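You operate a simulated robot arm through the tools that you are given. There is no shell and no other tool. Be economical: measure what you need, move in short steps, check, and stop when the job is done.

The job below is to be done with a simulated robot arm. You get a single attempt, and the scene is never put back.

TASK
Lock the turntable and wipe its batt clean with the yellow sponge.
Fine: wet the sponge in the water dish and put it back; leave the batt on the turntable. What is to be rubbed or washed off counts as gone when no trace of it is left.

It is judged by the outcome, as a careful person would: the job done as asked, and still so three seconds after it is handed in. It fails if anything else is knocked over, pushed out of place, dropped, spilled or broken.

THE ROBOT
A 7-joint arm with a two-finger gripper, hanging from a carriage that runs on a rail from [0.034, 2.701] to [-0.002, -0.178] (x, y) and turns from -7.365 to 4.643 rad about z. Base frame: it is fixed where the carriage stands at the start and does not move with it; the origin is on the floor, on the carriage's upright axis, x ahead of it, y to its left, z up. Readings come in m, rad, newtons and seconds.
With the tool pointing down near the work surface it reaches from about 0.1 to 0.52 m from the robot's upright axis, wherever it stands. Its first joint turns from -2.897 to 2.897 rad. Places, roughly: cabinet switch [-0.3, -0.2, 0.9]; damp box latch [-0.3, -0.3, 1.1]; heat knob [-0.2, -0.2, 0.9]; hold button [-0.1, -0.2, 0.9]; orange batt (18x18x1 cm) [0.4, -0.3, 0.9]; side shutter [-0.6, -0.3, 1.1]; turntable [0.4, -0.3, 0.9]; turntable lever [0.2, -0.2, 0.9]; vent slider [-0.4, -0.1, 0.9]; water dish [0.5, -0.5, 0.9]; zero button [0, -0.2, 0.9]. Payload 1.37 kg.
Tool frame: the origin (TCP) lies between the finger pads and is the grasp point; the fingertips stand 0.016 m ahead of it; z points along the fingers, y is the line along which they close. The gripper opens to 0.092 m. The gripper's body begins 0.074 m behind the TCP.
Orientation is told as [roll, pitch, yaw] about the base's x, y, z axes, in that order, counted from this pose: with the fingers straight down and closing along the base's y, the tool's x points along the base's -x, its y along +y and its z along -z.

THE INTERFACE
- The arm moves only by the tool move_arm. Its argument "targets" is text: rows parted by semicolons, each of 7 numbers parted by spaces: the turn, a rotation vector about the base's x, y, z in units of 8 degrees (1.0 is 8 degrees), then the shift along the base's x, y, z in units of 50 mm (1.0 is 50 mm), then the opening, from 0 (shut) to 1 (fully open). In form: ax ay az x y z jaw; .... A call has 1 to 10 rows; each row shifts and turns the commanded pose from where the row before left it. A call with a number of a shift or a turn outside -1 to 1 is refused whole. A row lasts 0.2 s, in which the tool goes at most 0.05 m and 0.15 rad; a call with a longer step from one row to the next is refused whole, and so is a gripper value outside its range. Where a pose cannot be reached the arm comes as near as it can. A force on the tool above 40 N (or 10 N above the force at the start of the call, whichever is more), or a blocked arm, ends the call early, and 0.2 s more pass. Each finger halts on what it meets, pressing with about 26 N; the grip force reading is that of the motor and also rises with nothing between the fingers. The clock runs only during rows and for 0.2 s after the last one: add rows that do not move to give the fingers time. The reply holds the time, the measured pose of the TCP, the force on the tool along the base axes, the opening and the grip force, in the units named above and with some noise, with the torque about the TCP (base axes, N m) and any sound that the robot's microphone picked up, and new pictures: "pictures" is both (left out), scene, wrist or none.
- Cameras (640 x 400 px; columns grow to the right, rows downward): "scene" is now at [0.1737, -0.0497, 1.6498]; the picture's right is [-0.89, 0.45, 0.00], its down [0.42, 0.83, -0.36] and it looks along [-0.16, -0.32, -0.93] (base axes); focal length 293 px, centre (320, 200). "wrist" rides on the gripper at [0.071, 0.019, -0.111] in the tool frame; the picture's right is [-0.26, 0.97, 0.00], its down [-0.78, -0.21, -0.59] and it looks along [-0.57, -0.15, 0.81] (tool axes); focal length 280 px, centre (320, 200).
- move_column(by): slides the trunk up (or, below 0, down) by that many m; the arm and the scene camera ride with it, the base frame stays. It gives what a move gives, with no picture.
- roll_base(legs): drives the robot by 1 to 6 legs, each [ahead, left, turn to the left] in m, m and rad, along the robot's own axes; the way and the turn of a leg run together, so that a leg with both is an arc; at most 1.5 m and 3.142 rad a leg. The arm and the cameras ride along, it lands a little off, and it stops where it bumps. It keeps to its track: a leg is cut to what the track allows. It gives what a move gives, and a new picture of the scene camera.
- aim_head(pan, tilt): turns the head with the scene camera to pan (to the left, within 2.705 rad either way) and tilt (down, from -0.506 to 1.204), counted from straight ahead of the robot. It gives what a move gives, and a new picture of the scene camera.
- probe_pixels(camera, pixels): there is no depth. For up to 12 entries [column, row, z] of the newest picture of that camera ("zoom" is the newest enlarged one), the place [x, y] in the base frame at which the ray of that pixel passes the height z, good to about 0.002 m. The clock stands still meanwhile.
- inspect(camera, box): a new picture of the part [left, top, right, bottom] of that camera's present view, enlarged. The clock stands still meanwhile.
- close_job(): hands the job in; it is judged then, once.

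Keep the steps short. Do not move on a guess: measure, check each grasp and each placing, and mend mistakes. In all there are 80 turns and 260 pictures (those below and enlarged ones count). Leave the gripper open and the arm clear of the work at the hand-in unless told otherwise, and finish with a single line.

The tools are called after "Emit:" by a JSON object that holds its "name" and its "arguments". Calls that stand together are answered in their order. move_arm: Moves the arm, as the interface text tells. Its arguments: {"type":"object","properties":{"targets":{"type":"string"},"pictures":{"type":"string","enum":["both","scene","wrist","none"]}},"required":["targets"]} The other tools are called the same way: move_column (by) slides the trunk up or down; roll_base (legs) drives the base; aim_head (pan, tilt) turns the head that bears the scene camera; probe_pixels (camera, pixels) gives the place at which the rays of pixels pass given heights; inspect (camera, box) takes an enlarged picture of a part of a camera's view; close_job () hands the job in.

At the start:

```text
time: 0.0
position: [0.2952, -0.2021, 1.12]
tool_rot: [0.001, -0.001, 0.001]
ft_force: [0.5, -0.1, 0.7]
moment: [-0.02, -0.01, 0.0]
width: 0.092
finger_force: 0.1
trunk travel left (down, up): [-0.475, 0.185]
robot x, y, heading: [0.0026, -0.0011, -0.001]
head pan, tilt: [-2.035, 1.201]
```

scene: 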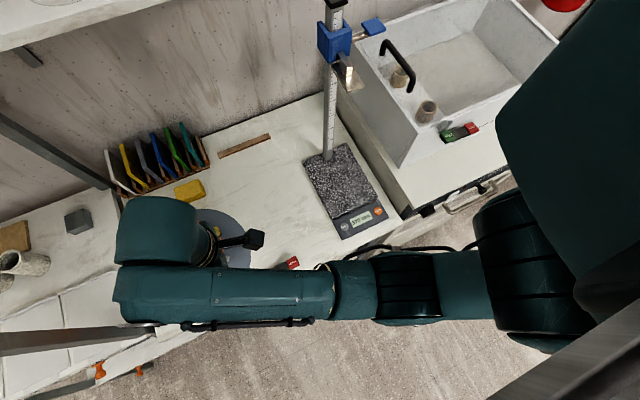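
wrist: 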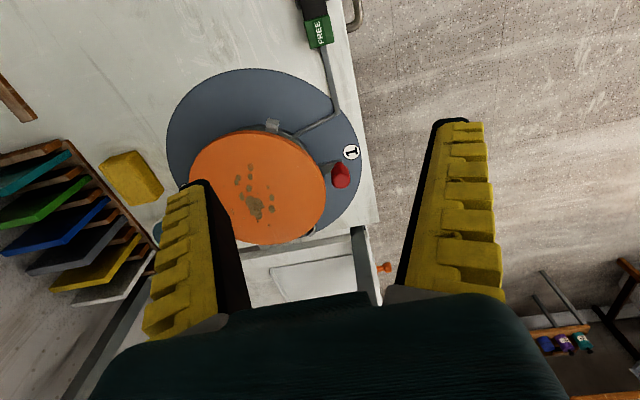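

I see the orange batt with brown spots on the turntable, the sponge at wrist (131,177), and a lever with a green FREE tag at (320,30). I'll enlarge these views.

Emit:
{"name": "inspect", "arguments": {"camera": "wrist", "box": [80, 60, 400, 260]}}

Emit:
{"name": "inspect", "arguments": {"camera": "wrist", "box": [240, 0, 400, 100]}}

Emit:
{"name": "inspect", "arguments": {"camera": "scene", "box": [80, 110, 320, 280]}}

Emit:
{"name": "probe_pixels", "arguments": {"camera": "wrist", "pixels": [[131, 177, 0.9], [320, 30, 0.9], [257, 187, 0.9], [341, 175, 0.9], [168, 140, 0.9], [355, 150, 0.9], [335, 110, 0.9], [280, 130, 0.9]]}}

```text
2.00 times, centred on (240, 160) of wrist
```

zoom: 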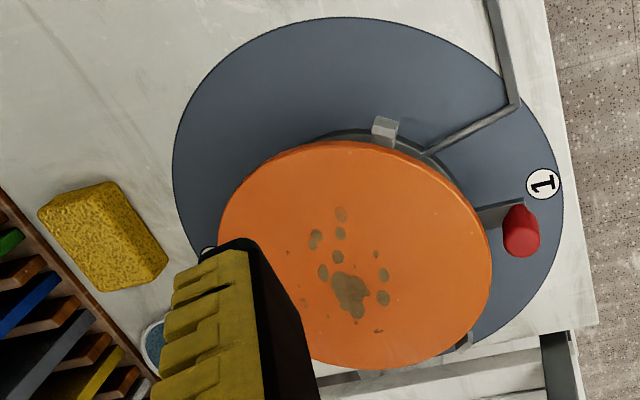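

```text
4.00 times, centred on (320, 50) of wrist
```

zoom: 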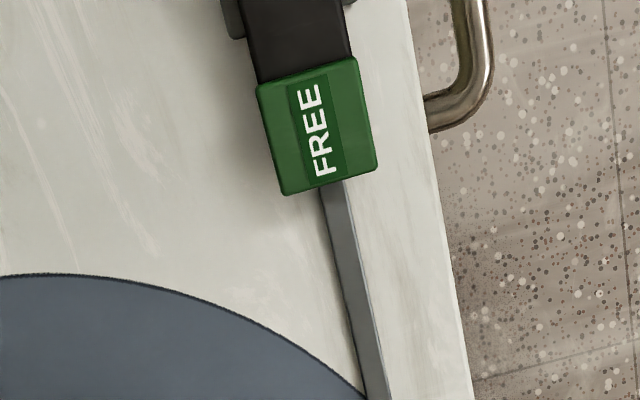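

```text
2.35 times, centred on (200, 195) of scene
```

zoom: 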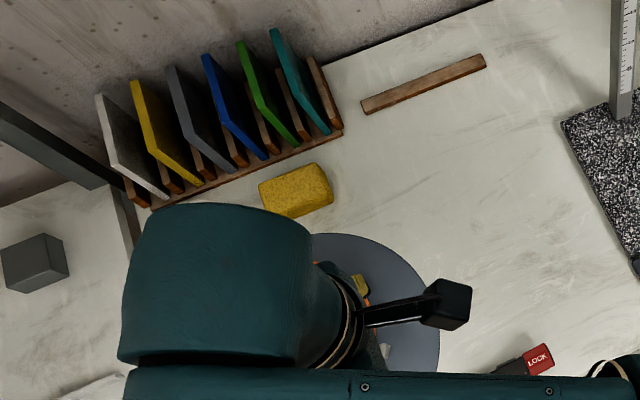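

```text
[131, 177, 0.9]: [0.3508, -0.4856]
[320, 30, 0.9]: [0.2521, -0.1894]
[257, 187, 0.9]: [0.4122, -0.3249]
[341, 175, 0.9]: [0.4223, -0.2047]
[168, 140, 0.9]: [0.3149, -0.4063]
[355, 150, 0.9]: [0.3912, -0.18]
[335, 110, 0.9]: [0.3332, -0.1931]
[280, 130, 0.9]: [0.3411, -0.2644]
```

The lever seems to have a green FREE end near (0.25,-0.19) and a red LOCK end further toward -x. I'll move back in -x at this height to see it whole with the wrist camera.

Emit:
{"name": "move_arm", "arguments": {"targets": "0 0 0 -0.8 0 0 1;0 0 0 -0.8 0 0 1;0 0 0 -0.8 0 0 1"}}

```text
time: 0.8
position: [0.1759, -0.2009, 1.1198]
tool_rot: [0.0, 0.001, 0.0]
ft_force: [-0.2, 0.5, -0.2]
moment: [0.02, 0.05, 0.02]
width: 0.0919
finger_force: 0.1
trunk travel left (down, up): [-0.475, 0.185]
robot x, y, heading: [-0.0033, 0.0006, 0.0]
head pan, tilt: [-2.035, 1.201]
```

scene: 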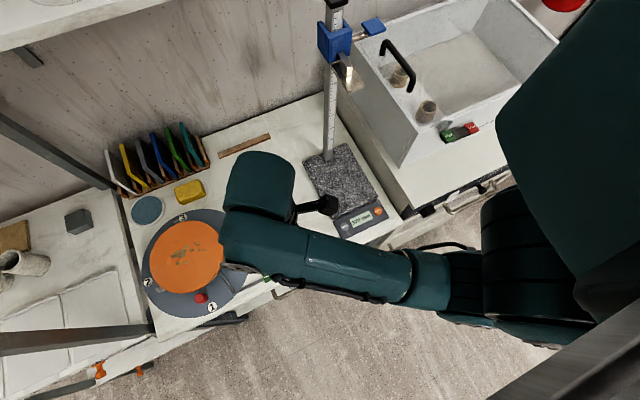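
wrist: 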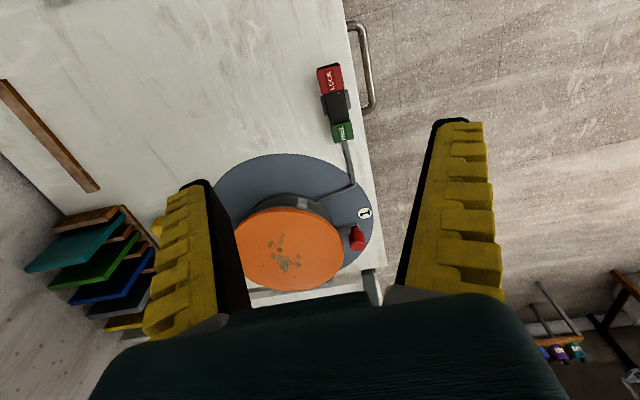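

Emit:
{"name": "inspect", "arguments": {"camera": "wrist", "box": [280, 50, 400, 150]}}

Emit:
{"name": "inspect", "arguments": {"camera": "wrist", "box": [200, 130, 400, 300]}}

Emit:
{"name": "inspect", "arguments": {"camera": "scene", "box": [120, 170, 280, 330]}}

Emit:
{"name": "probe_pixels", "arguments": {"camera": "wrist", "pixels": [[329, 80, 0.9], [343, 132, 0.9], [336, 106, 0.9], [318, 67, 0.9], [341, 64, 0.9], [352, 140, 0.9]]}}

Emit:
{"name": "probe_pixels", "arguments": {"camera": "scene", "pixels": [[189, 191, 0.88], [189, 191, 0.9], [148, 210, 0.88], [186, 256, 0.9], [201, 298, 0.9], [222, 255, 0.9], [152, 256, 0.9], [186, 222, 0.9], [186, 290, 0.9]]}}

```text
4.00 times, centred on (340, 100) of wrist
```

zoom: 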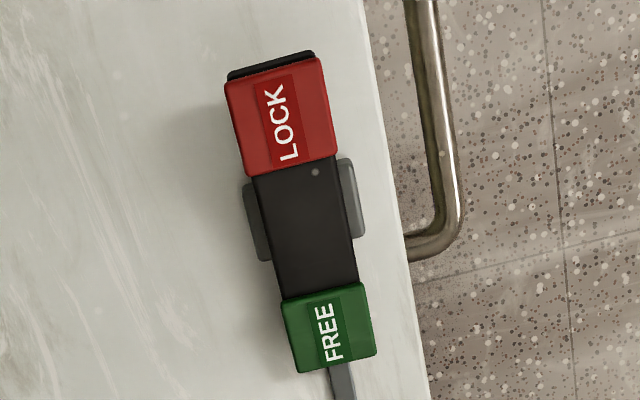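

```text
2.35 times, centred on (300, 215) of wrist
```

zoom: 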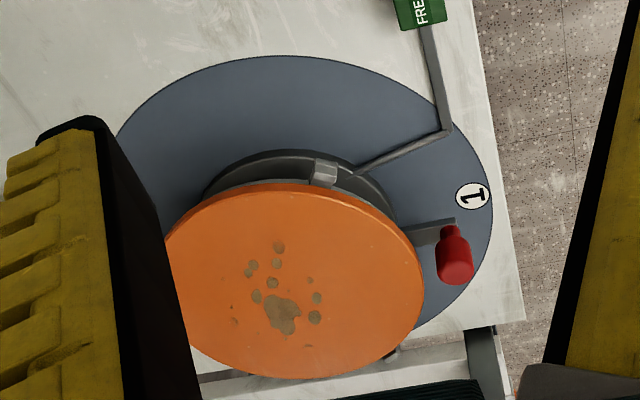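

```text
2.50 times, centred on (200, 250) of scene
```

zoom: 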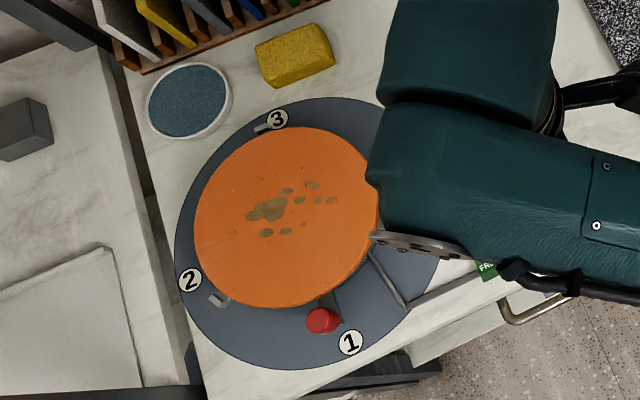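

```text
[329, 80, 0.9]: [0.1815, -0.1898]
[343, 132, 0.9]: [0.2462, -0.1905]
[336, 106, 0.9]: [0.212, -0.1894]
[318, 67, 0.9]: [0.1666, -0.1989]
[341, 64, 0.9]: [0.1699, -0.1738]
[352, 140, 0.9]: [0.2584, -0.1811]
```

```text
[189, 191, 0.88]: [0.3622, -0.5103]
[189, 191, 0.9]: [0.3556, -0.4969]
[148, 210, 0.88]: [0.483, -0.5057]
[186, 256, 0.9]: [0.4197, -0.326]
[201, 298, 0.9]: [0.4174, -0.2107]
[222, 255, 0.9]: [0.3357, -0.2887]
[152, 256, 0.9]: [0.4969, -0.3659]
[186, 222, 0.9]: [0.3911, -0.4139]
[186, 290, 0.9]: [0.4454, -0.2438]
```

The lever is a rocker whose LOCK end is up at about (0.178,-0.19). I'll close the fingers, centre them over the red pad and descend partway to look.

Emit:
{"name": "move_arm", "arguments": {"targets": "0 0 0 0 0.22 -0.6 0;0 0 0 0 0 -0.7 0;0 0 0 0 0 -0.7 0;0 0 0 0 0 0 0;0 0 0 0 0 0 0"}}

```text
time: 2.0
position: [0.1739, -0.19, 1.0203]
tool_rot: [0.0, 0.0, -0.001]
ft_force: [0.6, 0.0, -0.8]
moment: [0.0, 0.02, 0.01]
width: 0.0
finger_force: 25.9
trunk travel left (down, up): [-0.475, 0.185]
robot x, y, heading: [-0.0012, -0.0022, 0.001]
head pan, tilt: [-2.035, 1.201]
```

scene: 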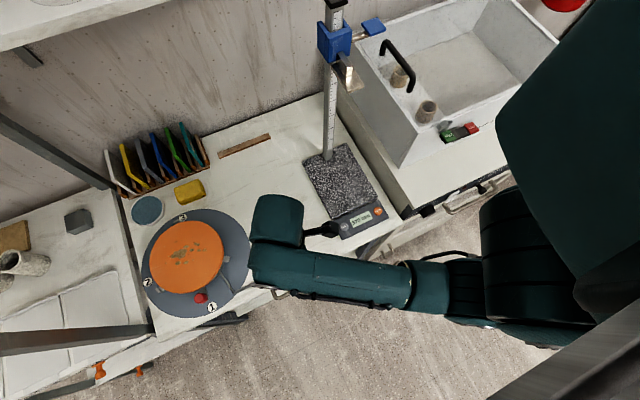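
wrist: 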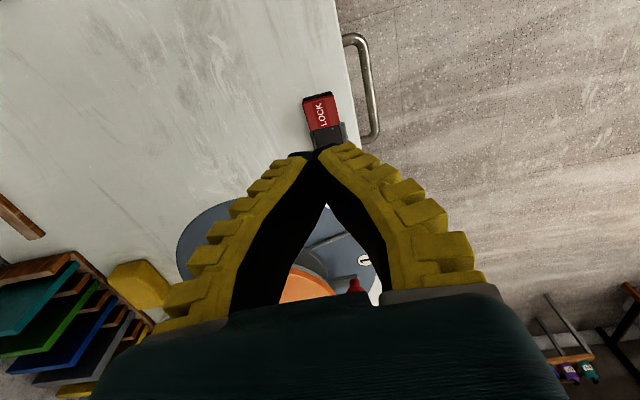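

The LOCK pad is seen at wrist (321,113). I'll probe it at a few heights to triangulate it.

Emit:
{"name": "probe_pixels", "arguments": {"camera": "wrist", "pixels": [[321, 113, 0.84], [321, 113, 0.86], [321, 113, 0.88], [321, 113, 0.9], [321, 113, 0.92], [312, 96, 0.88], [337, 125, 0.88], [140, 283, 0.86], [140, 283, 0.88]]}}

```text
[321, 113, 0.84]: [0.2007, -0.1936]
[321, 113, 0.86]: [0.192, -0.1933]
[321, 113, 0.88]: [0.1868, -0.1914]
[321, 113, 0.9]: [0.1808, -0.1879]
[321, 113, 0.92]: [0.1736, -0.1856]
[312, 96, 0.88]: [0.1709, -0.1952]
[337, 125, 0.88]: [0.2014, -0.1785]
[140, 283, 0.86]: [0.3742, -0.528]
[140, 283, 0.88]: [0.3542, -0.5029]
```

LOCK pad at about (0.181,-0.189,0.90). I'll go down 8.5 cm, then press in small steps.

Emit:
{"name": "move_arm", "arguments": {"targets": "0 0 0 0.05 0.02 -0.8 0;0 0 0 0 0 -0.8 0;0 0 0 0 0 -0.2 0;0 0 0 0 0 -0.1 0;0 0 0 0 0 -0.1 0"}}

```text
time: 3.2
position: [0.1763, -0.1888, 0.9193]
tool_rot: [-0.001, 0.0, 0.0]
ft_force: [0.4, 0.1, -0.2]
moment: [0.03, -0.02, -0.01]
width: 0.0
finger_force: 26.3
trunk travel left (down, up): [-0.475, 0.185]
robot x, y, heading: [-0.0028, -0.0014, -0.001]
head pan, tilt: [-2.035, 1.201]
```

scene: 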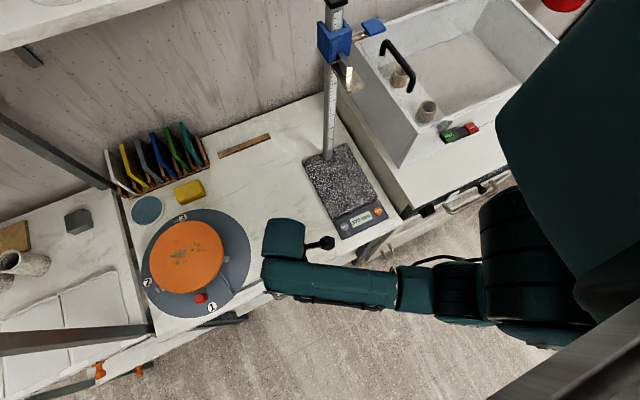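
wrist: 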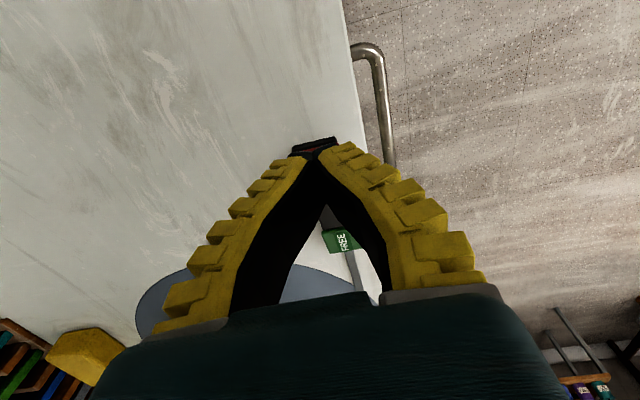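

The tips are right over the LOCK end with no contact yet. I'll press on slowly.

Emit:
{"name": "move_arm", "arguments": {"targets": "0 0 0 0 0 -0.1 0;0 0 0 0 0 -0.1 0;0 0 0 0 0 -0.1 0;0 0 0 0 0 -0.1 0;0 0 0 0 0 0 0", "pictures": "wrist"}}

```text
time: 4.4
position: [0.1757, -0.1896, 0.8993]
tool_rot: [-0.001, 0.0, -0.001]
ft_force: [0.4, 0.0, 1.2]
moment: [-0.03, 0.02, 0.01]
width: 0.0002
finger_force: 27.8
trunk travel left (down, up): [-0.475, 0.185]
robot x, y, heading: [-0.0006, 0.0024, 0.002]
head pan, tilt: [-2.035, 1.201]
```

wrist: 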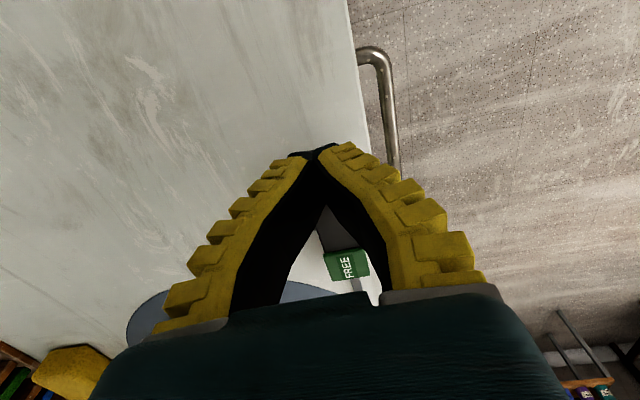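

FREE end seems to be rising slightly. I'll continue pressing in small steps until it stops.

Emit:
{"name": "move_arm", "arguments": {"targets": "0 0 0 0 0 -0.1 0;0 0 0 0 0 -0.1 0;0 0 0 0 0 -0.08 0;0 0 0 0 0 0 0", "pictures": "wrist"}}

```text
time: 5.2
position: [0.1765, -0.1903, 0.8897]
tool_rot: [-0.006, 0.0, 0.002]
ft_force: [-11.2, 8.7, 26.8]
moment: [0.06, -0.15, 0.18]
width: 0.0057
finger_force: 28.3
trunk travel left (down, up): [-0.475, 0.185]
robot x, y, heading: [0.0005, -0.0004, 0.0]
head pan, tilt: [-2.035, 1.201]
stopped in row 4: the force on the tool passed its limit at 41 N (the readings are from after the stop); the commanded pose is now the measured one
```

wrist: 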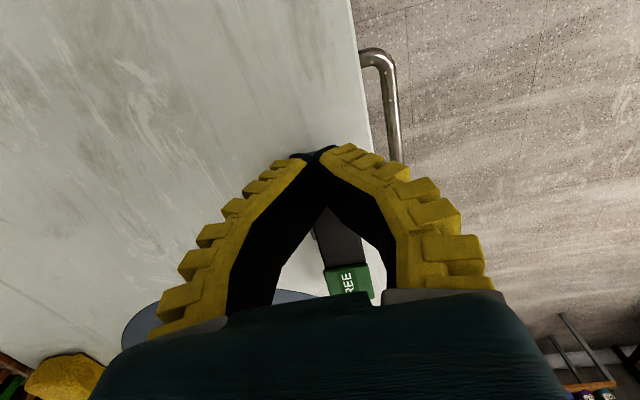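

It hit its stop at 41 N. I'll rise and look at the lever.

Emit:
{"name": "move_arm", "arguments": {"targets": "0 0 0 0 0 0.2 0;0 0 0 0 0 0.8 0;0 0 0 0 0 1 0;0 0 0 -0.3 0 1 0;0 0 0 -0.3 0 1 0"}}

Emit:
{"name": "inspect", "arguments": {"camera": "wrist", "box": [260, 40, 420, 200]}}

```text
refused: row 4 steps farther than a row can; nothing moved
```

```text
2.50 times, centred on (340, 120) of wrist
```

zoom: 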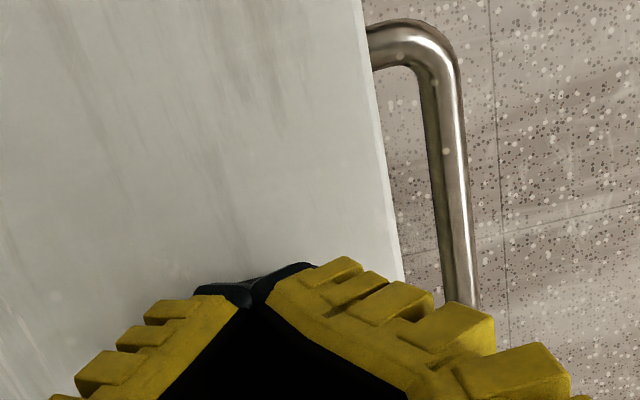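

Emit:
{"name": "move_arm", "arguments": {"targets": "0 0 0 0 0 0.2 0;0 0 0 0 0 0.8 0;0 0 0 0 0 0.9 0;0 0 0 -0.3 0 0.9 0;0 0 0 -0.3 0 0.9 0"}}

Emit:
{"name": "inspect", "arguments": {"camera": "wrist", "box": [260, 40, 420, 200]}}

```text
time: 6.4
position: [0.146, -0.1923, 1.0736]
tool_rot: [-0.002, -0.001, 0.001]
ft_force: [0.3, 0.0, 0.6]
moment: [-0.03, 0.0, 0.0]
width: 0.0
finger_force: 27.6
trunk travel left (down, up): [-0.475, 0.185]
robot x, y, heading: [0.0013, 0.0024, 0.001]
head pan, tilt: [-2.035, 1.201]
```

scene: 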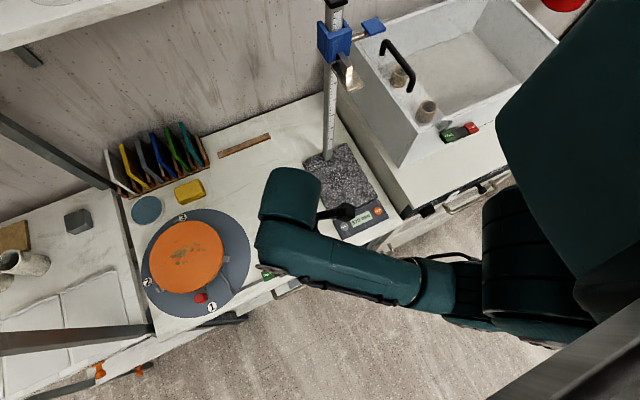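
wrist: 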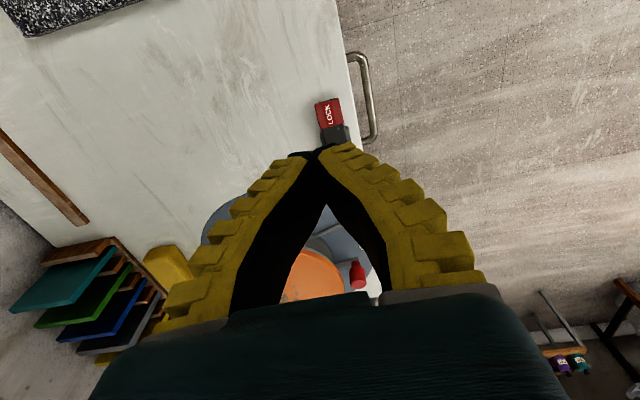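

```text
2.50 times, centred on (340, 120) of wrist
```

zoom: 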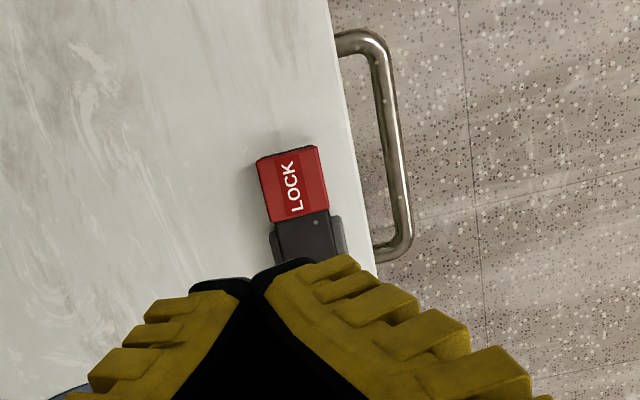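

LOCK looks lower now. I'll open the fingers and raise a bit to see the FREE end.

Emit:
{"name": "move_arm", "arguments": {"targets": "0 0 0 0.3 0 0.5 0.5;0 0 0 0.3 0 0.4 1;0 0 0 0 0 0 1;0 0 0 0 0 0 1;0 0 0 0 0 0 1", "pictures": "wrist"}}

Emit:
{"name": "inspect", "arguments": {"camera": "wrist", "box": [280, 50, 400, 150]}}

Emit:
{"name": "inspect", "arguments": {"camera": "wrist", "box": [200, 130, 400, 300]}}

```text
time: 7.6
position: [0.1776, -0.1922, 1.1185]
tool_rot: [-0.004, -0.003, 0.0]
ft_force: [0.0, -0.2, 0.8]
moment: [0.02, 0.0, 0.01]
width: 0.092
finger_force: 0.1
trunk travel left (down, up): [-0.475, 0.185]
robot x, y, heading: [-0.0028, 0.0008, 0.0]
head pan, tilt: [-2.035, 1.201]
```

wrist: 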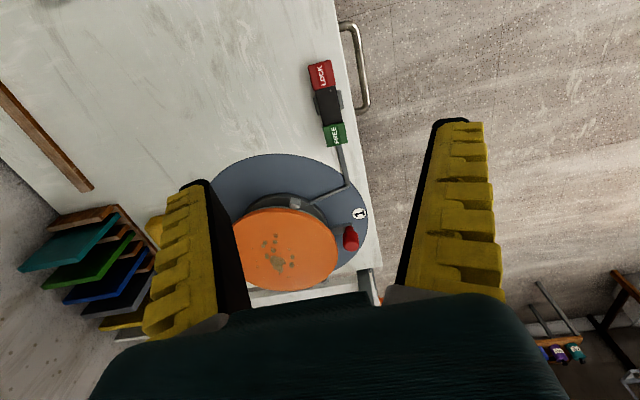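

```text
4.00 times, centred on (340, 100) of wrist
```

zoom: 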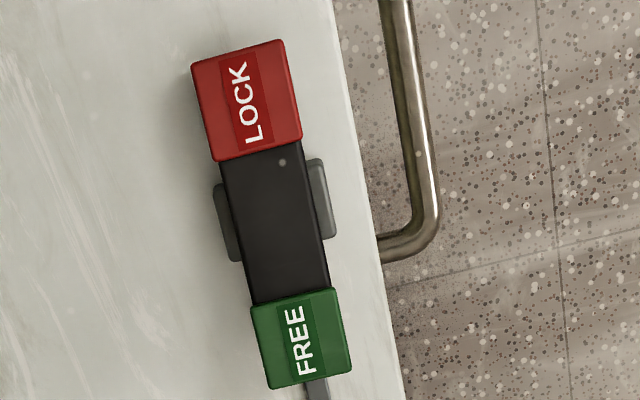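

```text
2.35 times, centred on (300, 215) of wrist
```

zoom: 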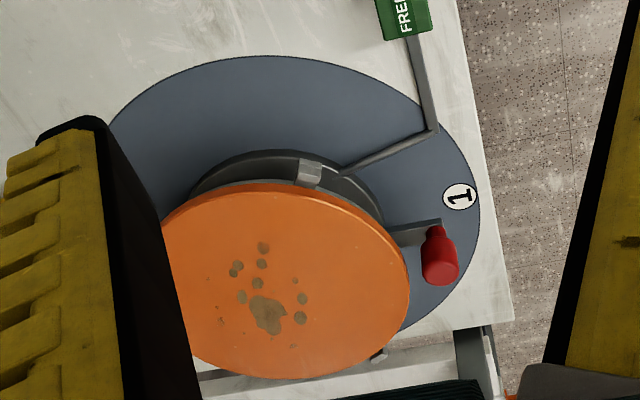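

The black end face of LOCK is no longer visible and FREE looks larger, so the rocker tipped. I'll verify from a lower, more side-on view.

Emit:
{"name": "move_arm", "arguments": {"targets": "0 0 0 -0.7 0 -0.6 1;0 0 0 -0.7 0 -0.6 1;0 0 0 -0.6 0 -0.6 1;0 0 0 0 0 -0.7 1;0 0 0 0 0 -0.7 1", "pictures": "wrist"}}

Emit:
{"name": "inspect", "arguments": {"camera": "wrist", "box": [240, 80, 400, 240]}}

```text
time: 8.8
position: [0.0785, -0.1906, 0.9596]
tool_rot: [-0.004, -0.003, -0.001]
ft_force: [-0.3, -0.6, -1.5]
moment: [-0.01, 0.02, -0.01]
width: 0.0917
finger_force: 0.0
trunk travel left (down, up): [-0.475, 0.185]
robot x, y, heading: [0.001, -0.0003, -0.002]
head pan, tilt: [-2.035, 1.201]
```

wrist: 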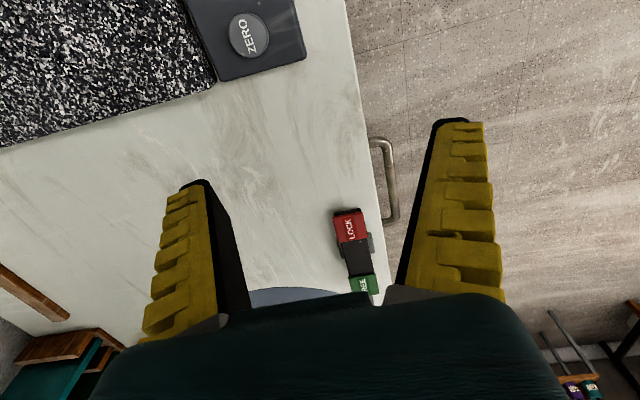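

```text
2.50 times, centred on (320, 160) of wrist
```

zoom: 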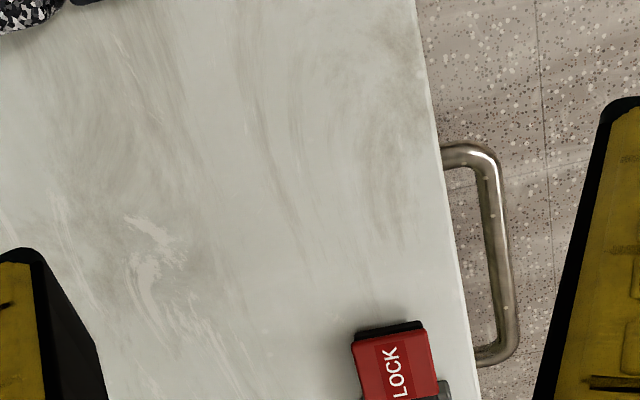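

Emit:
{"name": "inspect", "arguments": {"camera": "wrist", "box": [310, 200, 400, 300]}}

Emit:
{"name": "inspect", "arguments": {"camera": "scene", "box": [240, 240, 320, 300]}}

```text
4.00 times, centred on (355, 250) of wrist
```

zoom: 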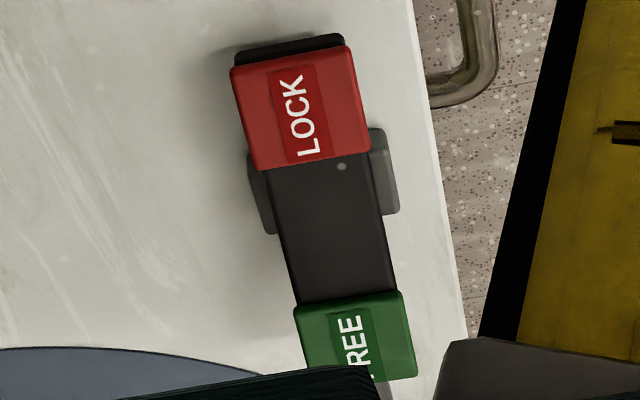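

```text
6.67 times, centred on (280, 270) of scene
```

zoom: 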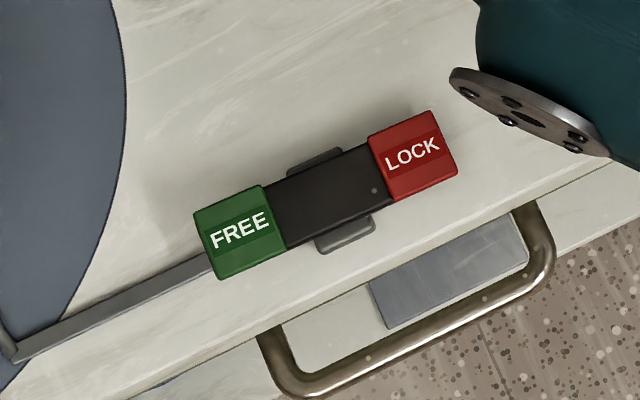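

The rocker tipped: FREE end is now higher relative to before (width ratio LOCK/FREE went from 1.19 to 1.03). Next: raise the arm, then roll right along the rail toward the sponge.

Emit:
{"name": "move_arm", "arguments": {"targets": "0 0 0 0 0 0.9 1;0 0 0 0.6 0 0.7 1;0 0 0 0.8 0 0.5 1;0 0 0 0.8 0 0.5 1;0 0 0 0.8 0 0.5 1", "pictures": "none"}}

Emit:
{"name": "roll_base", "arguments": {"legs": [[0, -0.175, 0]]}}

```text
time: 10.0
position: [0.2278, -0.1869, 1.1128]
tool_rot: [-0.004, 0.0, 0.001]
ft_force: [-0.6, 0.1, -0.4]
moment: [0.01, -0.01, 0.0]
width: 0.0919
finger_force: 0.1
trunk travel left (down, up): [-0.475, 0.185]
robot x, y, heading: [0.0017, 0.0005, -0.002]
head pan, tilt: [-2.035, 1.201]
```

```text
time: 11.5
position: [0.2251, -0.3615, 1.1118]
tool_rot: [-0.004, -0.001, 0.002]
ft_force: [0.4, 0.3, -0.2]
moment: [-0.02, 0.0, -0.01]
width: 0.0917
finger_force: 0.0
trunk travel left (down, up): [-0.475, 0.185]
robot x, y, heading: [-0.0064, -0.1705, 0.002]
head pan, tilt: [-2.035, 1.201]
```

scene: 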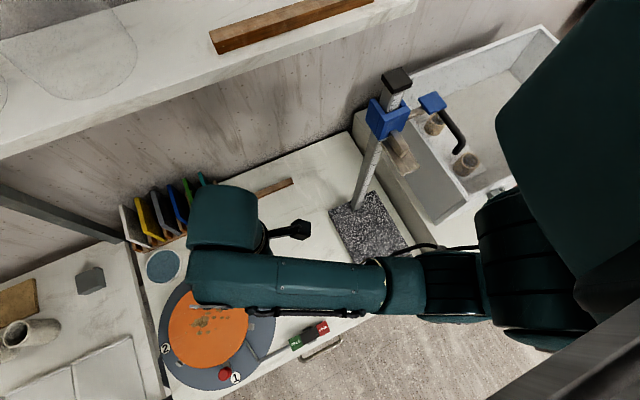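

I'll move toward y = -0.45, x ≈ 0.24 to view the sponge and dish.

Emit:
{"name": "move_arm", "arguments": {"targets": "0 0 0 0 -0.7 0 1;0 0 0 0 -0.7 0 1"}}

Emit:
{"name": "inspect", "arguments": {"camera": "wrist", "box": [160, 80, 480, 280]}}

```text
time: 12.1
position: [0.2257, -0.4322, 1.113]
tool_rot: [-0.005, -0.001, 0.003]
ft_force: [-0.8, 0.1, -0.4]
moment: [-0.01, -0.02, 0.0]
width: 0.0919
finger_force: 0.1
trunk travel left (down, up): [-0.475, 0.185]
robot x, y, heading: [-0.0023, -0.1681, 0.001]
head pan, tilt: [-2.035, 1.201]
```

scene: 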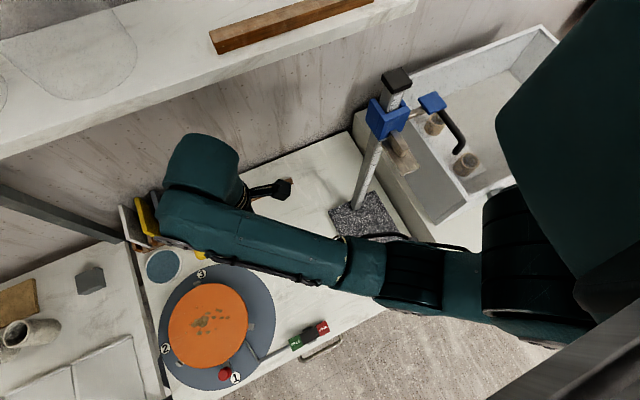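
wrist: 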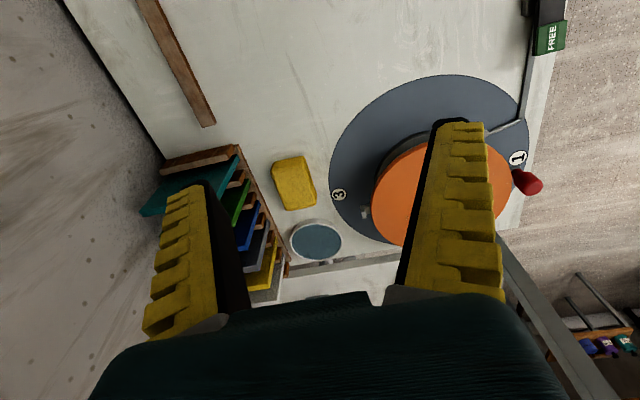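

```text
2.00 times, centred on (320, 180) of wrist
```

zoom: 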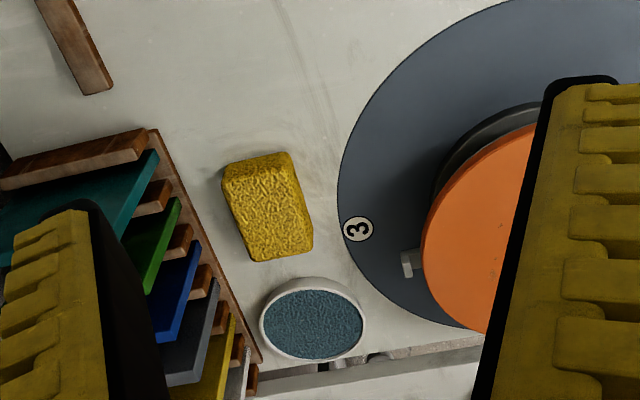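

Emit:
{"name": "probe_pixels", "arguments": {"camera": "zoom", "pixels": [[223, 172, 0.88], [288, 152, 0.88], [311, 235, 0.88], [247, 240, 0.88], [223, 172, 0.86], [311, 235, 0.86], [313, 318, 0.86], [313, 318, 0.88], [262, 318, 0.88], [365, 318, 0.88], [313, 278, 0.88], [313, 360, 0.88]]}}

Emit:
{"name": "probe_pixels", "arguments": {"camera": "scene", "pixels": [[163, 267, 0.84], [163, 267, 0.86], [163, 267, 0.88], [163, 267, 0.9], [209, 326, 0.88], [209, 326, 0.92], [223, 374, 0.9], [201, 273, 0.84], [201, 273, 0.88], [201, 273, 0.92]]}}

Emit:
{"name": "probe_pixels", "arguments": {"camera": "wrist", "pixels": [[339, 195, 0.84], [339, 195, 0.88], [339, 195, 0.92], [529, 183, 0.9], [529, 183, 0.94]]}}

```text
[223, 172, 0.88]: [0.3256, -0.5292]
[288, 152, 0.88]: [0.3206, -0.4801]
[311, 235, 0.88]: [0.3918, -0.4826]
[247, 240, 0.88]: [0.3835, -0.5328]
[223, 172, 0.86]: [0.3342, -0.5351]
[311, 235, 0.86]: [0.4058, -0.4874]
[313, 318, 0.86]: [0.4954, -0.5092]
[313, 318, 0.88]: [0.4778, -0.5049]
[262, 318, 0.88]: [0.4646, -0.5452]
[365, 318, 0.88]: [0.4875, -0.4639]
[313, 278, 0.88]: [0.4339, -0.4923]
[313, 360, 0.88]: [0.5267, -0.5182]
```

```text
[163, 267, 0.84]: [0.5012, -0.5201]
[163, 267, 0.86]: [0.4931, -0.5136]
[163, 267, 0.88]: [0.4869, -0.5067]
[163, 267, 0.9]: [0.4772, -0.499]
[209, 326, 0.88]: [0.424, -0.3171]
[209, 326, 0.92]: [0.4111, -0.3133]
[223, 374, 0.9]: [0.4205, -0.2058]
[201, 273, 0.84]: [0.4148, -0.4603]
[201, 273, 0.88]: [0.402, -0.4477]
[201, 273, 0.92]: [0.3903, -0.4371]
```

```text
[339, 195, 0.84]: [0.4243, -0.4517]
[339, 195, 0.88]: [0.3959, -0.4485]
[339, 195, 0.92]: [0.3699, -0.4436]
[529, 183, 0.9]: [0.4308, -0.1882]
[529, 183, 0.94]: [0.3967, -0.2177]
```

Sponge is about 0.065×0.05 m at (0.356,-0.506), long along x, top about 0.88. I'll check the rack's clearance beside it.

Emit:
{"name": "probe_pixels", "arguments": {"camera": "zoom", "pixels": [[205, 245, 0.86], [205, 245, 0.88], [180, 195, 0.88], [160, 152, 0.88], [160, 152, 0.93], [183, 205, 0.93], [202, 250, 0.93], [216, 285, 0.93], [262, 365, 0.86], [155, 130, 0.86]]}}

Emit:
{"name": "inspect", "arguments": {"camera": "scene", "box": [100, 160, 260, 290]}}

```text
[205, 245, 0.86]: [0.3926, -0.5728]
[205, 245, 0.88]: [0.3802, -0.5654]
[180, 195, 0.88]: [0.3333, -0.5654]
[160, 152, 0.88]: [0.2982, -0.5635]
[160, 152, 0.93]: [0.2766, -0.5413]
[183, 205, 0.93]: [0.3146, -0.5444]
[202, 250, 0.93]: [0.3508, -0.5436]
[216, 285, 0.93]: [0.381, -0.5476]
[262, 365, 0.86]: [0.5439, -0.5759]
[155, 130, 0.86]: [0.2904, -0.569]
```

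```text
3.08 times, centred on (180, 225) of scene
```

zoom: 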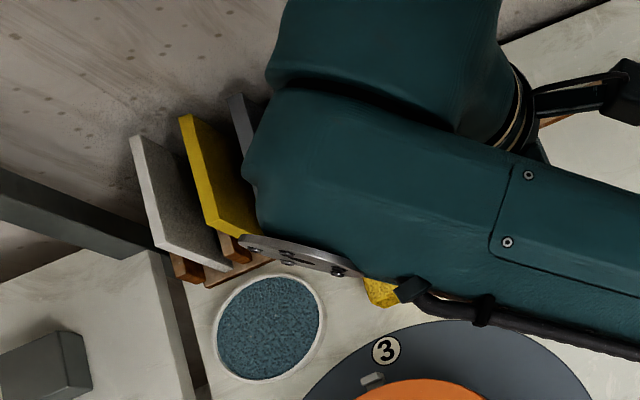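

Rack front is at y≈-0.57, so opening 0.066 m around the sponge leaves room. I'll move above the sponge at z≈1.0 with partial opening, then look.

Emit:
{"name": "move_arm", "arguments": {"targets": "0 0 0 0.85 -0.4 0 0.74;0 0 0 0.85 -0.45 0 0.74;0 0 0 0.8 -0.5 0 0.74;0 0 0 0.1 -0.1 -0.8 0.74;0 0 0 0 0 -0.8 0.74;0 0 0 0 0 -0.6 0.74"}}

Emit:
{"name": "inspect", "arguments": {"camera": "wrist", "box": [160, 100, 480, 300]}}

```text
time: 13.5
position: [0.3554, -0.5051, 1.0027]
tool_rot: [-0.005, -0.001, 0.004]
ft_force: [0.9, -0.3, -0.1]
moment: [0.0, 0.02, 0.0]
width: 0.0702
finger_force: 1.3
trunk travel left (down, up): [-0.475, 0.185]
robot x, y, heading: [0.0015, -0.1732, 0.001]
head pan, tilt: [-2.035, 1.201]
```

scene: 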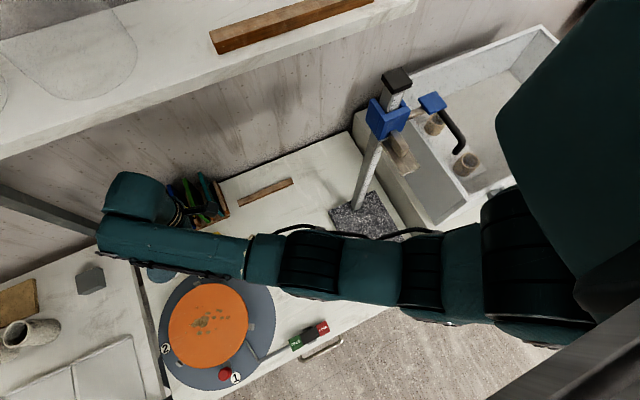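
wrist: 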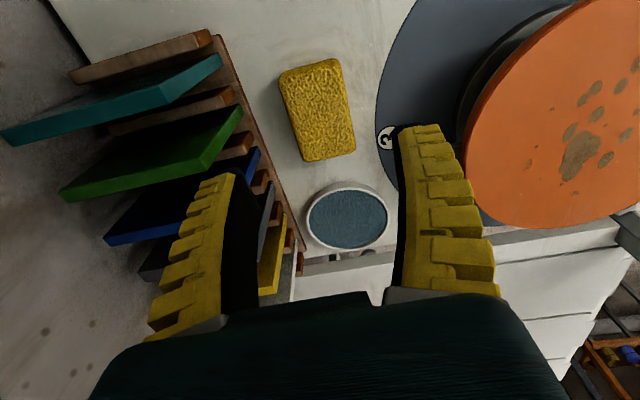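

```text
2.00 times, centred on (320, 200) of wrist
```

zoom: 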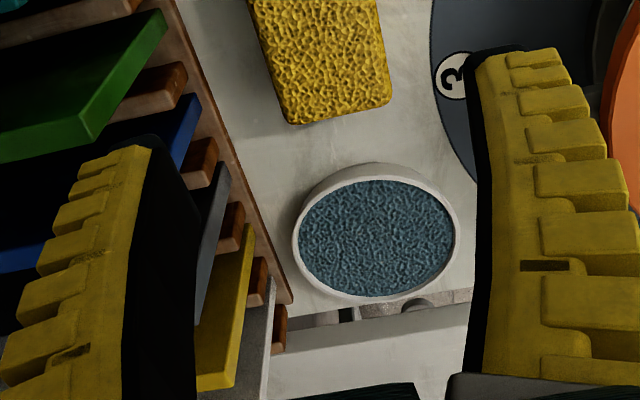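

Emit:
{"name": "probe_pixels", "arguments": {"camera": "wrist", "pixels": [[281, 72, 0.88], [338, 59, 0.88], [355, 150, 0.88], [304, 160, 0.88], [317, 108, 0.88], [348, 217, 0.865], [306, 218, 0.865], [390, 222, 0.865], [348, 188, 0.865], [350, 249, 0.865], [237, 105, 0.9], [260, 150, 0.9]]}}

```text
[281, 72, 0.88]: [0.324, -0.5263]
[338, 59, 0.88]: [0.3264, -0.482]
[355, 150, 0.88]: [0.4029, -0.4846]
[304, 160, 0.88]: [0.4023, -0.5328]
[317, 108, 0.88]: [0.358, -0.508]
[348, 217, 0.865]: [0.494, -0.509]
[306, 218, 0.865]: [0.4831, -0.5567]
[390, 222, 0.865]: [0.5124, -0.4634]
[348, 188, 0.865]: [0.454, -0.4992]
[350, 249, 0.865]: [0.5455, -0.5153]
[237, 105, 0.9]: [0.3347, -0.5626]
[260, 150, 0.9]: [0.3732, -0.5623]
```

Sponge centre (0.362,-0.507), aligned with x, width ~0.047. I'll descend to TCP 0.90 first, watching the force.

Emit:
{"name": "move_arm", "arguments": {"targets": "0 0 0 0.12 -0.02 -0.7 0.74;0 0 0 0 0 -0.7 0.74;0 0 0 0 0 -0.5 0.74;0 0 0 0 0 -0.2 0.74"}}

Emit:
{"name": "inspect", "arguments": {"camera": "wrist", "box": [160, 40, 480, 240]}}

```text
time: 14.5
position: [0.3613, -0.506, 0.8976]
tool_rot: [-0.003, -0.001, 0.005]
ft_force: [0.2, 0.4, -0.7]
moment: [0.04, 0.01, -0.04]
width: 0.0702
finger_force: 1.8
trunk travel left (down, up): [-0.475, 0.185]
robot x, y, heading: [-0.0042, -0.1764, -0.0]
head pan, tilt: [-2.035, 1.201]
```

scene: 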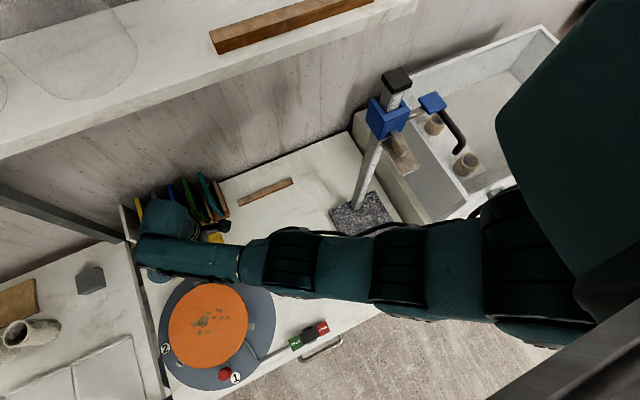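
wrist: 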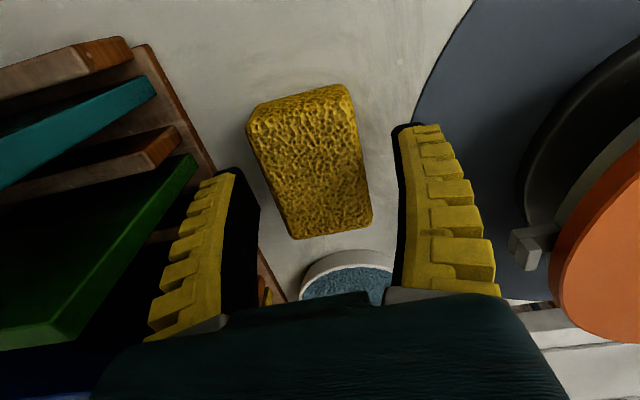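

```text
2.00 times, centred on (320, 140) of wrist
```

zoom: 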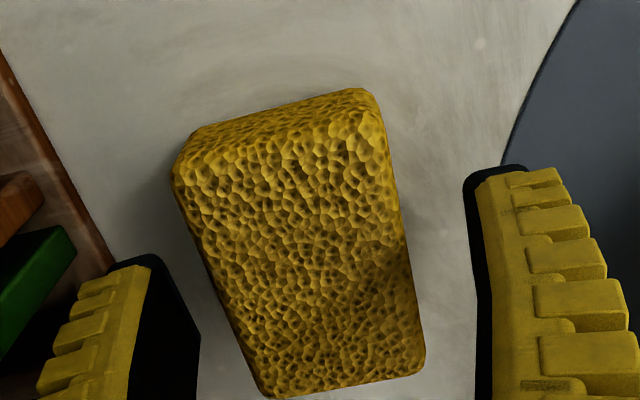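

Emit:
{"name": "probe_pixels", "arguments": {"camera": "wrist", "pixels": [[256, 110, 0.88], [345, 93, 0.88], [371, 220, 0.88], [295, 238, 0.88], [410, 127, 0.882], [225, 172, 0.882], [319, 150, 0.882], [256, 110, 0.87], [371, 220, 0.87]]}}

```text
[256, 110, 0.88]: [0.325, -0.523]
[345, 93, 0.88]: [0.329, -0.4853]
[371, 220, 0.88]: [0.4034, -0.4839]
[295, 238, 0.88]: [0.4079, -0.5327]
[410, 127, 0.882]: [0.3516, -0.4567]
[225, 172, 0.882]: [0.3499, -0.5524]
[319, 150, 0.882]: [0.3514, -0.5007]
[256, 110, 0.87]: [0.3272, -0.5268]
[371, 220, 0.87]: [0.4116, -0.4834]
```

Consistent: sponge spans x 0.326–0.405, y -0.53…-0.484. I'll descend 16 mm, and close.

Emit:
{"name": "move_arm", "arguments": {"targets": "0 0 0 0.08 0 -0.17 0.74;0 0 0 0 0 -0.15 0.74;0 0 0 0 0 0 0.3;0 0 0 0 0 0 0.3;0 0 0 0 0 0 0.3;0 0 0 0 0 0 0.3"}}

```text
time: 15.9
position: [0.3664, -0.5062, 0.8819]
tool_rot: [-0.005, -0.002, 0.003]
ft_force: [-0.8, 0.4, 5.9]
moment: [0.08, -0.04, 0.02]
width: 0.0459
finger_force: 25.7
trunk travel left (down, up): [-0.475, 0.185]
robot x, y, heading: [-0.0014, -0.1763, 0.001]
head pan, tilt: [-2.035, 1.201]
```

scene: 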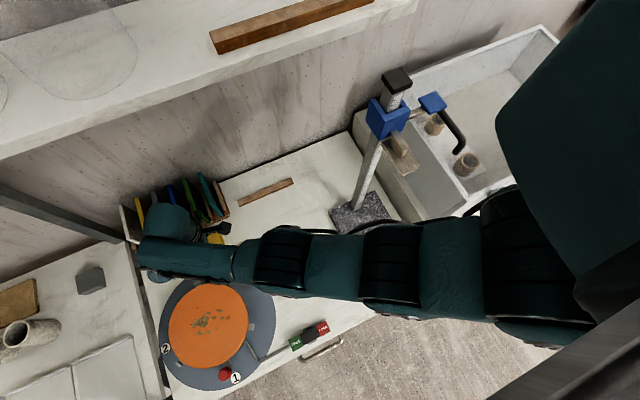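
wrist: 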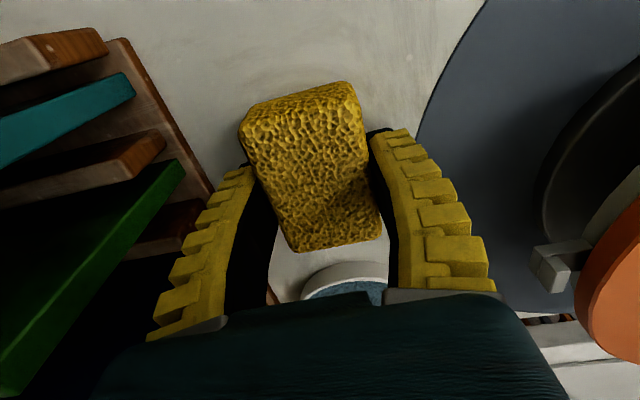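

Sponge gripped (0.046 m). I'll lift it straight up and check.

Emit:
{"name": "move_arm", "arguments": {"targets": "0 0 0 0 0 0.3 0.3;0 0 0 0 0 0.6 0.3;0 0 0 0 0 0.8 0.3;0 0 0 0 0.8 0.4 0.3;0 0 0 0 0.6 0 0.3"}}

```text
time: 17.1
position: [0.3655, -0.437, 0.9885]
tool_rot: [-0.003, -0.002, 0.004]
ft_force: [0.4, 0.0, -0.4]
moment: [0.04, 0.0, 0.0]
width: 0.0459
finger_force: 25.7
trunk travel left (down, up): [-0.475, 0.185]
robot x, y, heading: [-0.0012, -0.177, 0.002]
head pan, tilt: [-2.035, 1.201]
```

scene: 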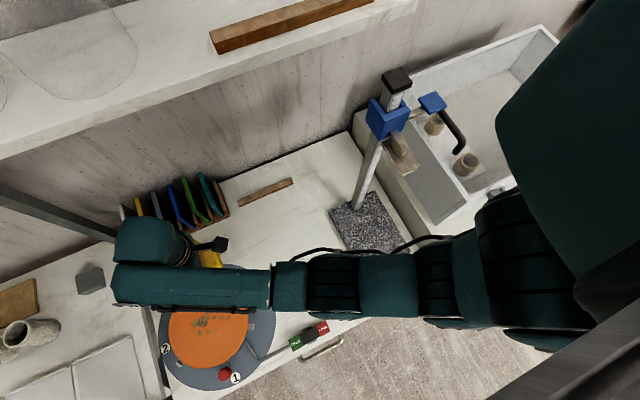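
wrist: 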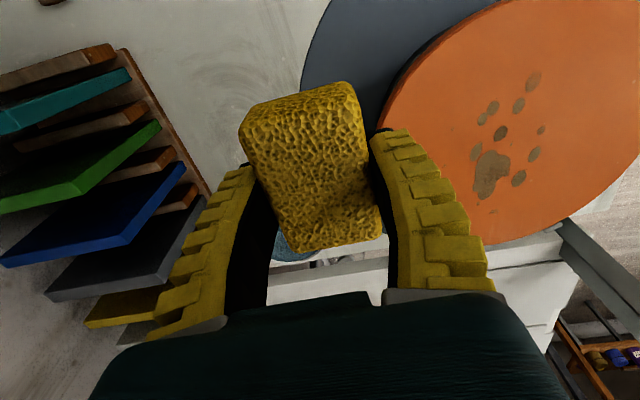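

The sponge is up. Now I'll locate the stains and batt height from both cameras.

Emit:
{"name": "inspect", "arguments": {"camera": "scene", "box": [150, 270, 290, 390]}}

Emit:
{"name": "inspect", "arguments": {"camera": "wrist", "box": [380, 0, 640, 240]}}

Emit:
{"name": "probe_pixels", "arguments": {"camera": "wrist", "pixels": [[490, 174, 0.87], [490, 174, 0.89], [490, 174, 0.91], [533, 80, 0.89], [541, 131, 0.89], [480, 120, 0.89], [491, 209, 0.89], [519, 178, 0.89], [379, 118, 0.89], [500, 240, 0.89]]}}

```text
3.33 times, centred on (220, 330) of scene
```

zoom: 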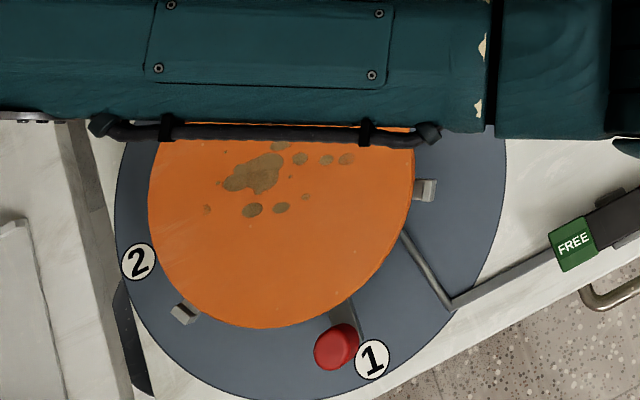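

```text
1.67 times, centred on (510, 120) of wrist
```

zoom: 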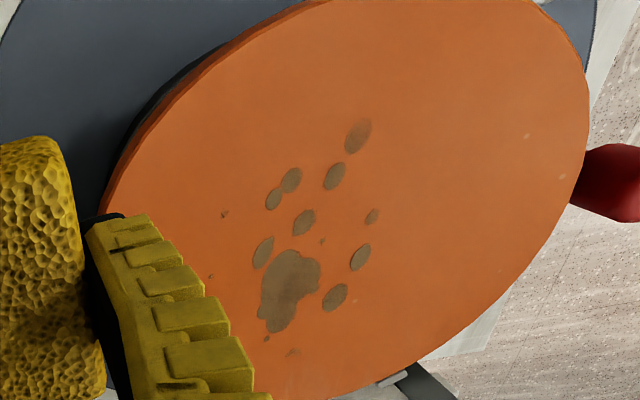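

```text
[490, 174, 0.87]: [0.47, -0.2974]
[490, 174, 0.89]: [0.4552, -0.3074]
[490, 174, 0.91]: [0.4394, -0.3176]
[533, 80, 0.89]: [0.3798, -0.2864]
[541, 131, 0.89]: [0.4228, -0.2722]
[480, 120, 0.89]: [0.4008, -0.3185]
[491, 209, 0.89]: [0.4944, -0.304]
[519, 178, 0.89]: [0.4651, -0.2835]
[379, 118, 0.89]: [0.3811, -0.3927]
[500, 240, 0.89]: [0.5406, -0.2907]
```

Emit:
{"name": "probe_pixels", "arguments": {"camera": "zoom", "pixels": [[288, 285, 0.9], [288, 285, 0.92], [360, 135, 0.9]]}}

Emit:
{"name": "probe_pixels", "arguments": {"camera": "scene", "pixels": [[229, 322, 0.89], [229, 322, 0.91], [229, 322, 0.93], [258, 317, 0.91], [226, 333, 0.91], [212, 333, 0.91]]}}

```text
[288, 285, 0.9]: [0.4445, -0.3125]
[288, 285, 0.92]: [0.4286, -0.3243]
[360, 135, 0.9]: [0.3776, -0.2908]
```

```text
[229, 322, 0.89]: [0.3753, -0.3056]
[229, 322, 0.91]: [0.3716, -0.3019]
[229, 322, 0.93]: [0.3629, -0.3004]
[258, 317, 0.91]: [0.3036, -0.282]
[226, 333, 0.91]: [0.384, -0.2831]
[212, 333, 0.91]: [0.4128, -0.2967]
```

Emit:
{"name": "probe_pixels", "arguments": {"camera": "scene", "pixels": [[200.5, 321.6, 0.89], [200.5, 321.6, 0.91], [200.5, 321.6, 0.93], [227.8, 317.7, 0.91], [199.6, 333, 0.91], [208.3, 332, 0.91], [186, 332.7, 0.91], [168.4, 325, 0.91], [248, 325, 0.91], [207, 368, 0.91], [225, 374, 0.93], [251, 327, 0.91]]}}

Emit:
{"name": "probe_pixels", "arguments": {"camera": "zoom", "pixels": [[358, 135, 0.91], [335, 297, 0.91], [372, 216, 0.91], [224, 214, 0.91], [292, 352, 0.91], [264, 250, 0.91], [210, 277, 0.91]]}}

```text
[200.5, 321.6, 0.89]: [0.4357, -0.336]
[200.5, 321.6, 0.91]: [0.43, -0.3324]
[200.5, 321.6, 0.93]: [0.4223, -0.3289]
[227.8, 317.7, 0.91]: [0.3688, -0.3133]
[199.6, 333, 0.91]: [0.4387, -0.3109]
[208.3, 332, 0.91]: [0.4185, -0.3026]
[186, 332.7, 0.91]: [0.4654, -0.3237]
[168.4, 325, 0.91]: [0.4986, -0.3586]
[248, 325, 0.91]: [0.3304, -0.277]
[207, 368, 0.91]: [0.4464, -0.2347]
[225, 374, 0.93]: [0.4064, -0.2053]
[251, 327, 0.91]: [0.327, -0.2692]
```

```text
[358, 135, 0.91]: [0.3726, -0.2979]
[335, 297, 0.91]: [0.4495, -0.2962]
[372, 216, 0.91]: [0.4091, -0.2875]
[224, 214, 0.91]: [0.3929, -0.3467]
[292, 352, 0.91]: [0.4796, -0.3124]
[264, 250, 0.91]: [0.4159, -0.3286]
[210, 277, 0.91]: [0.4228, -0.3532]
```

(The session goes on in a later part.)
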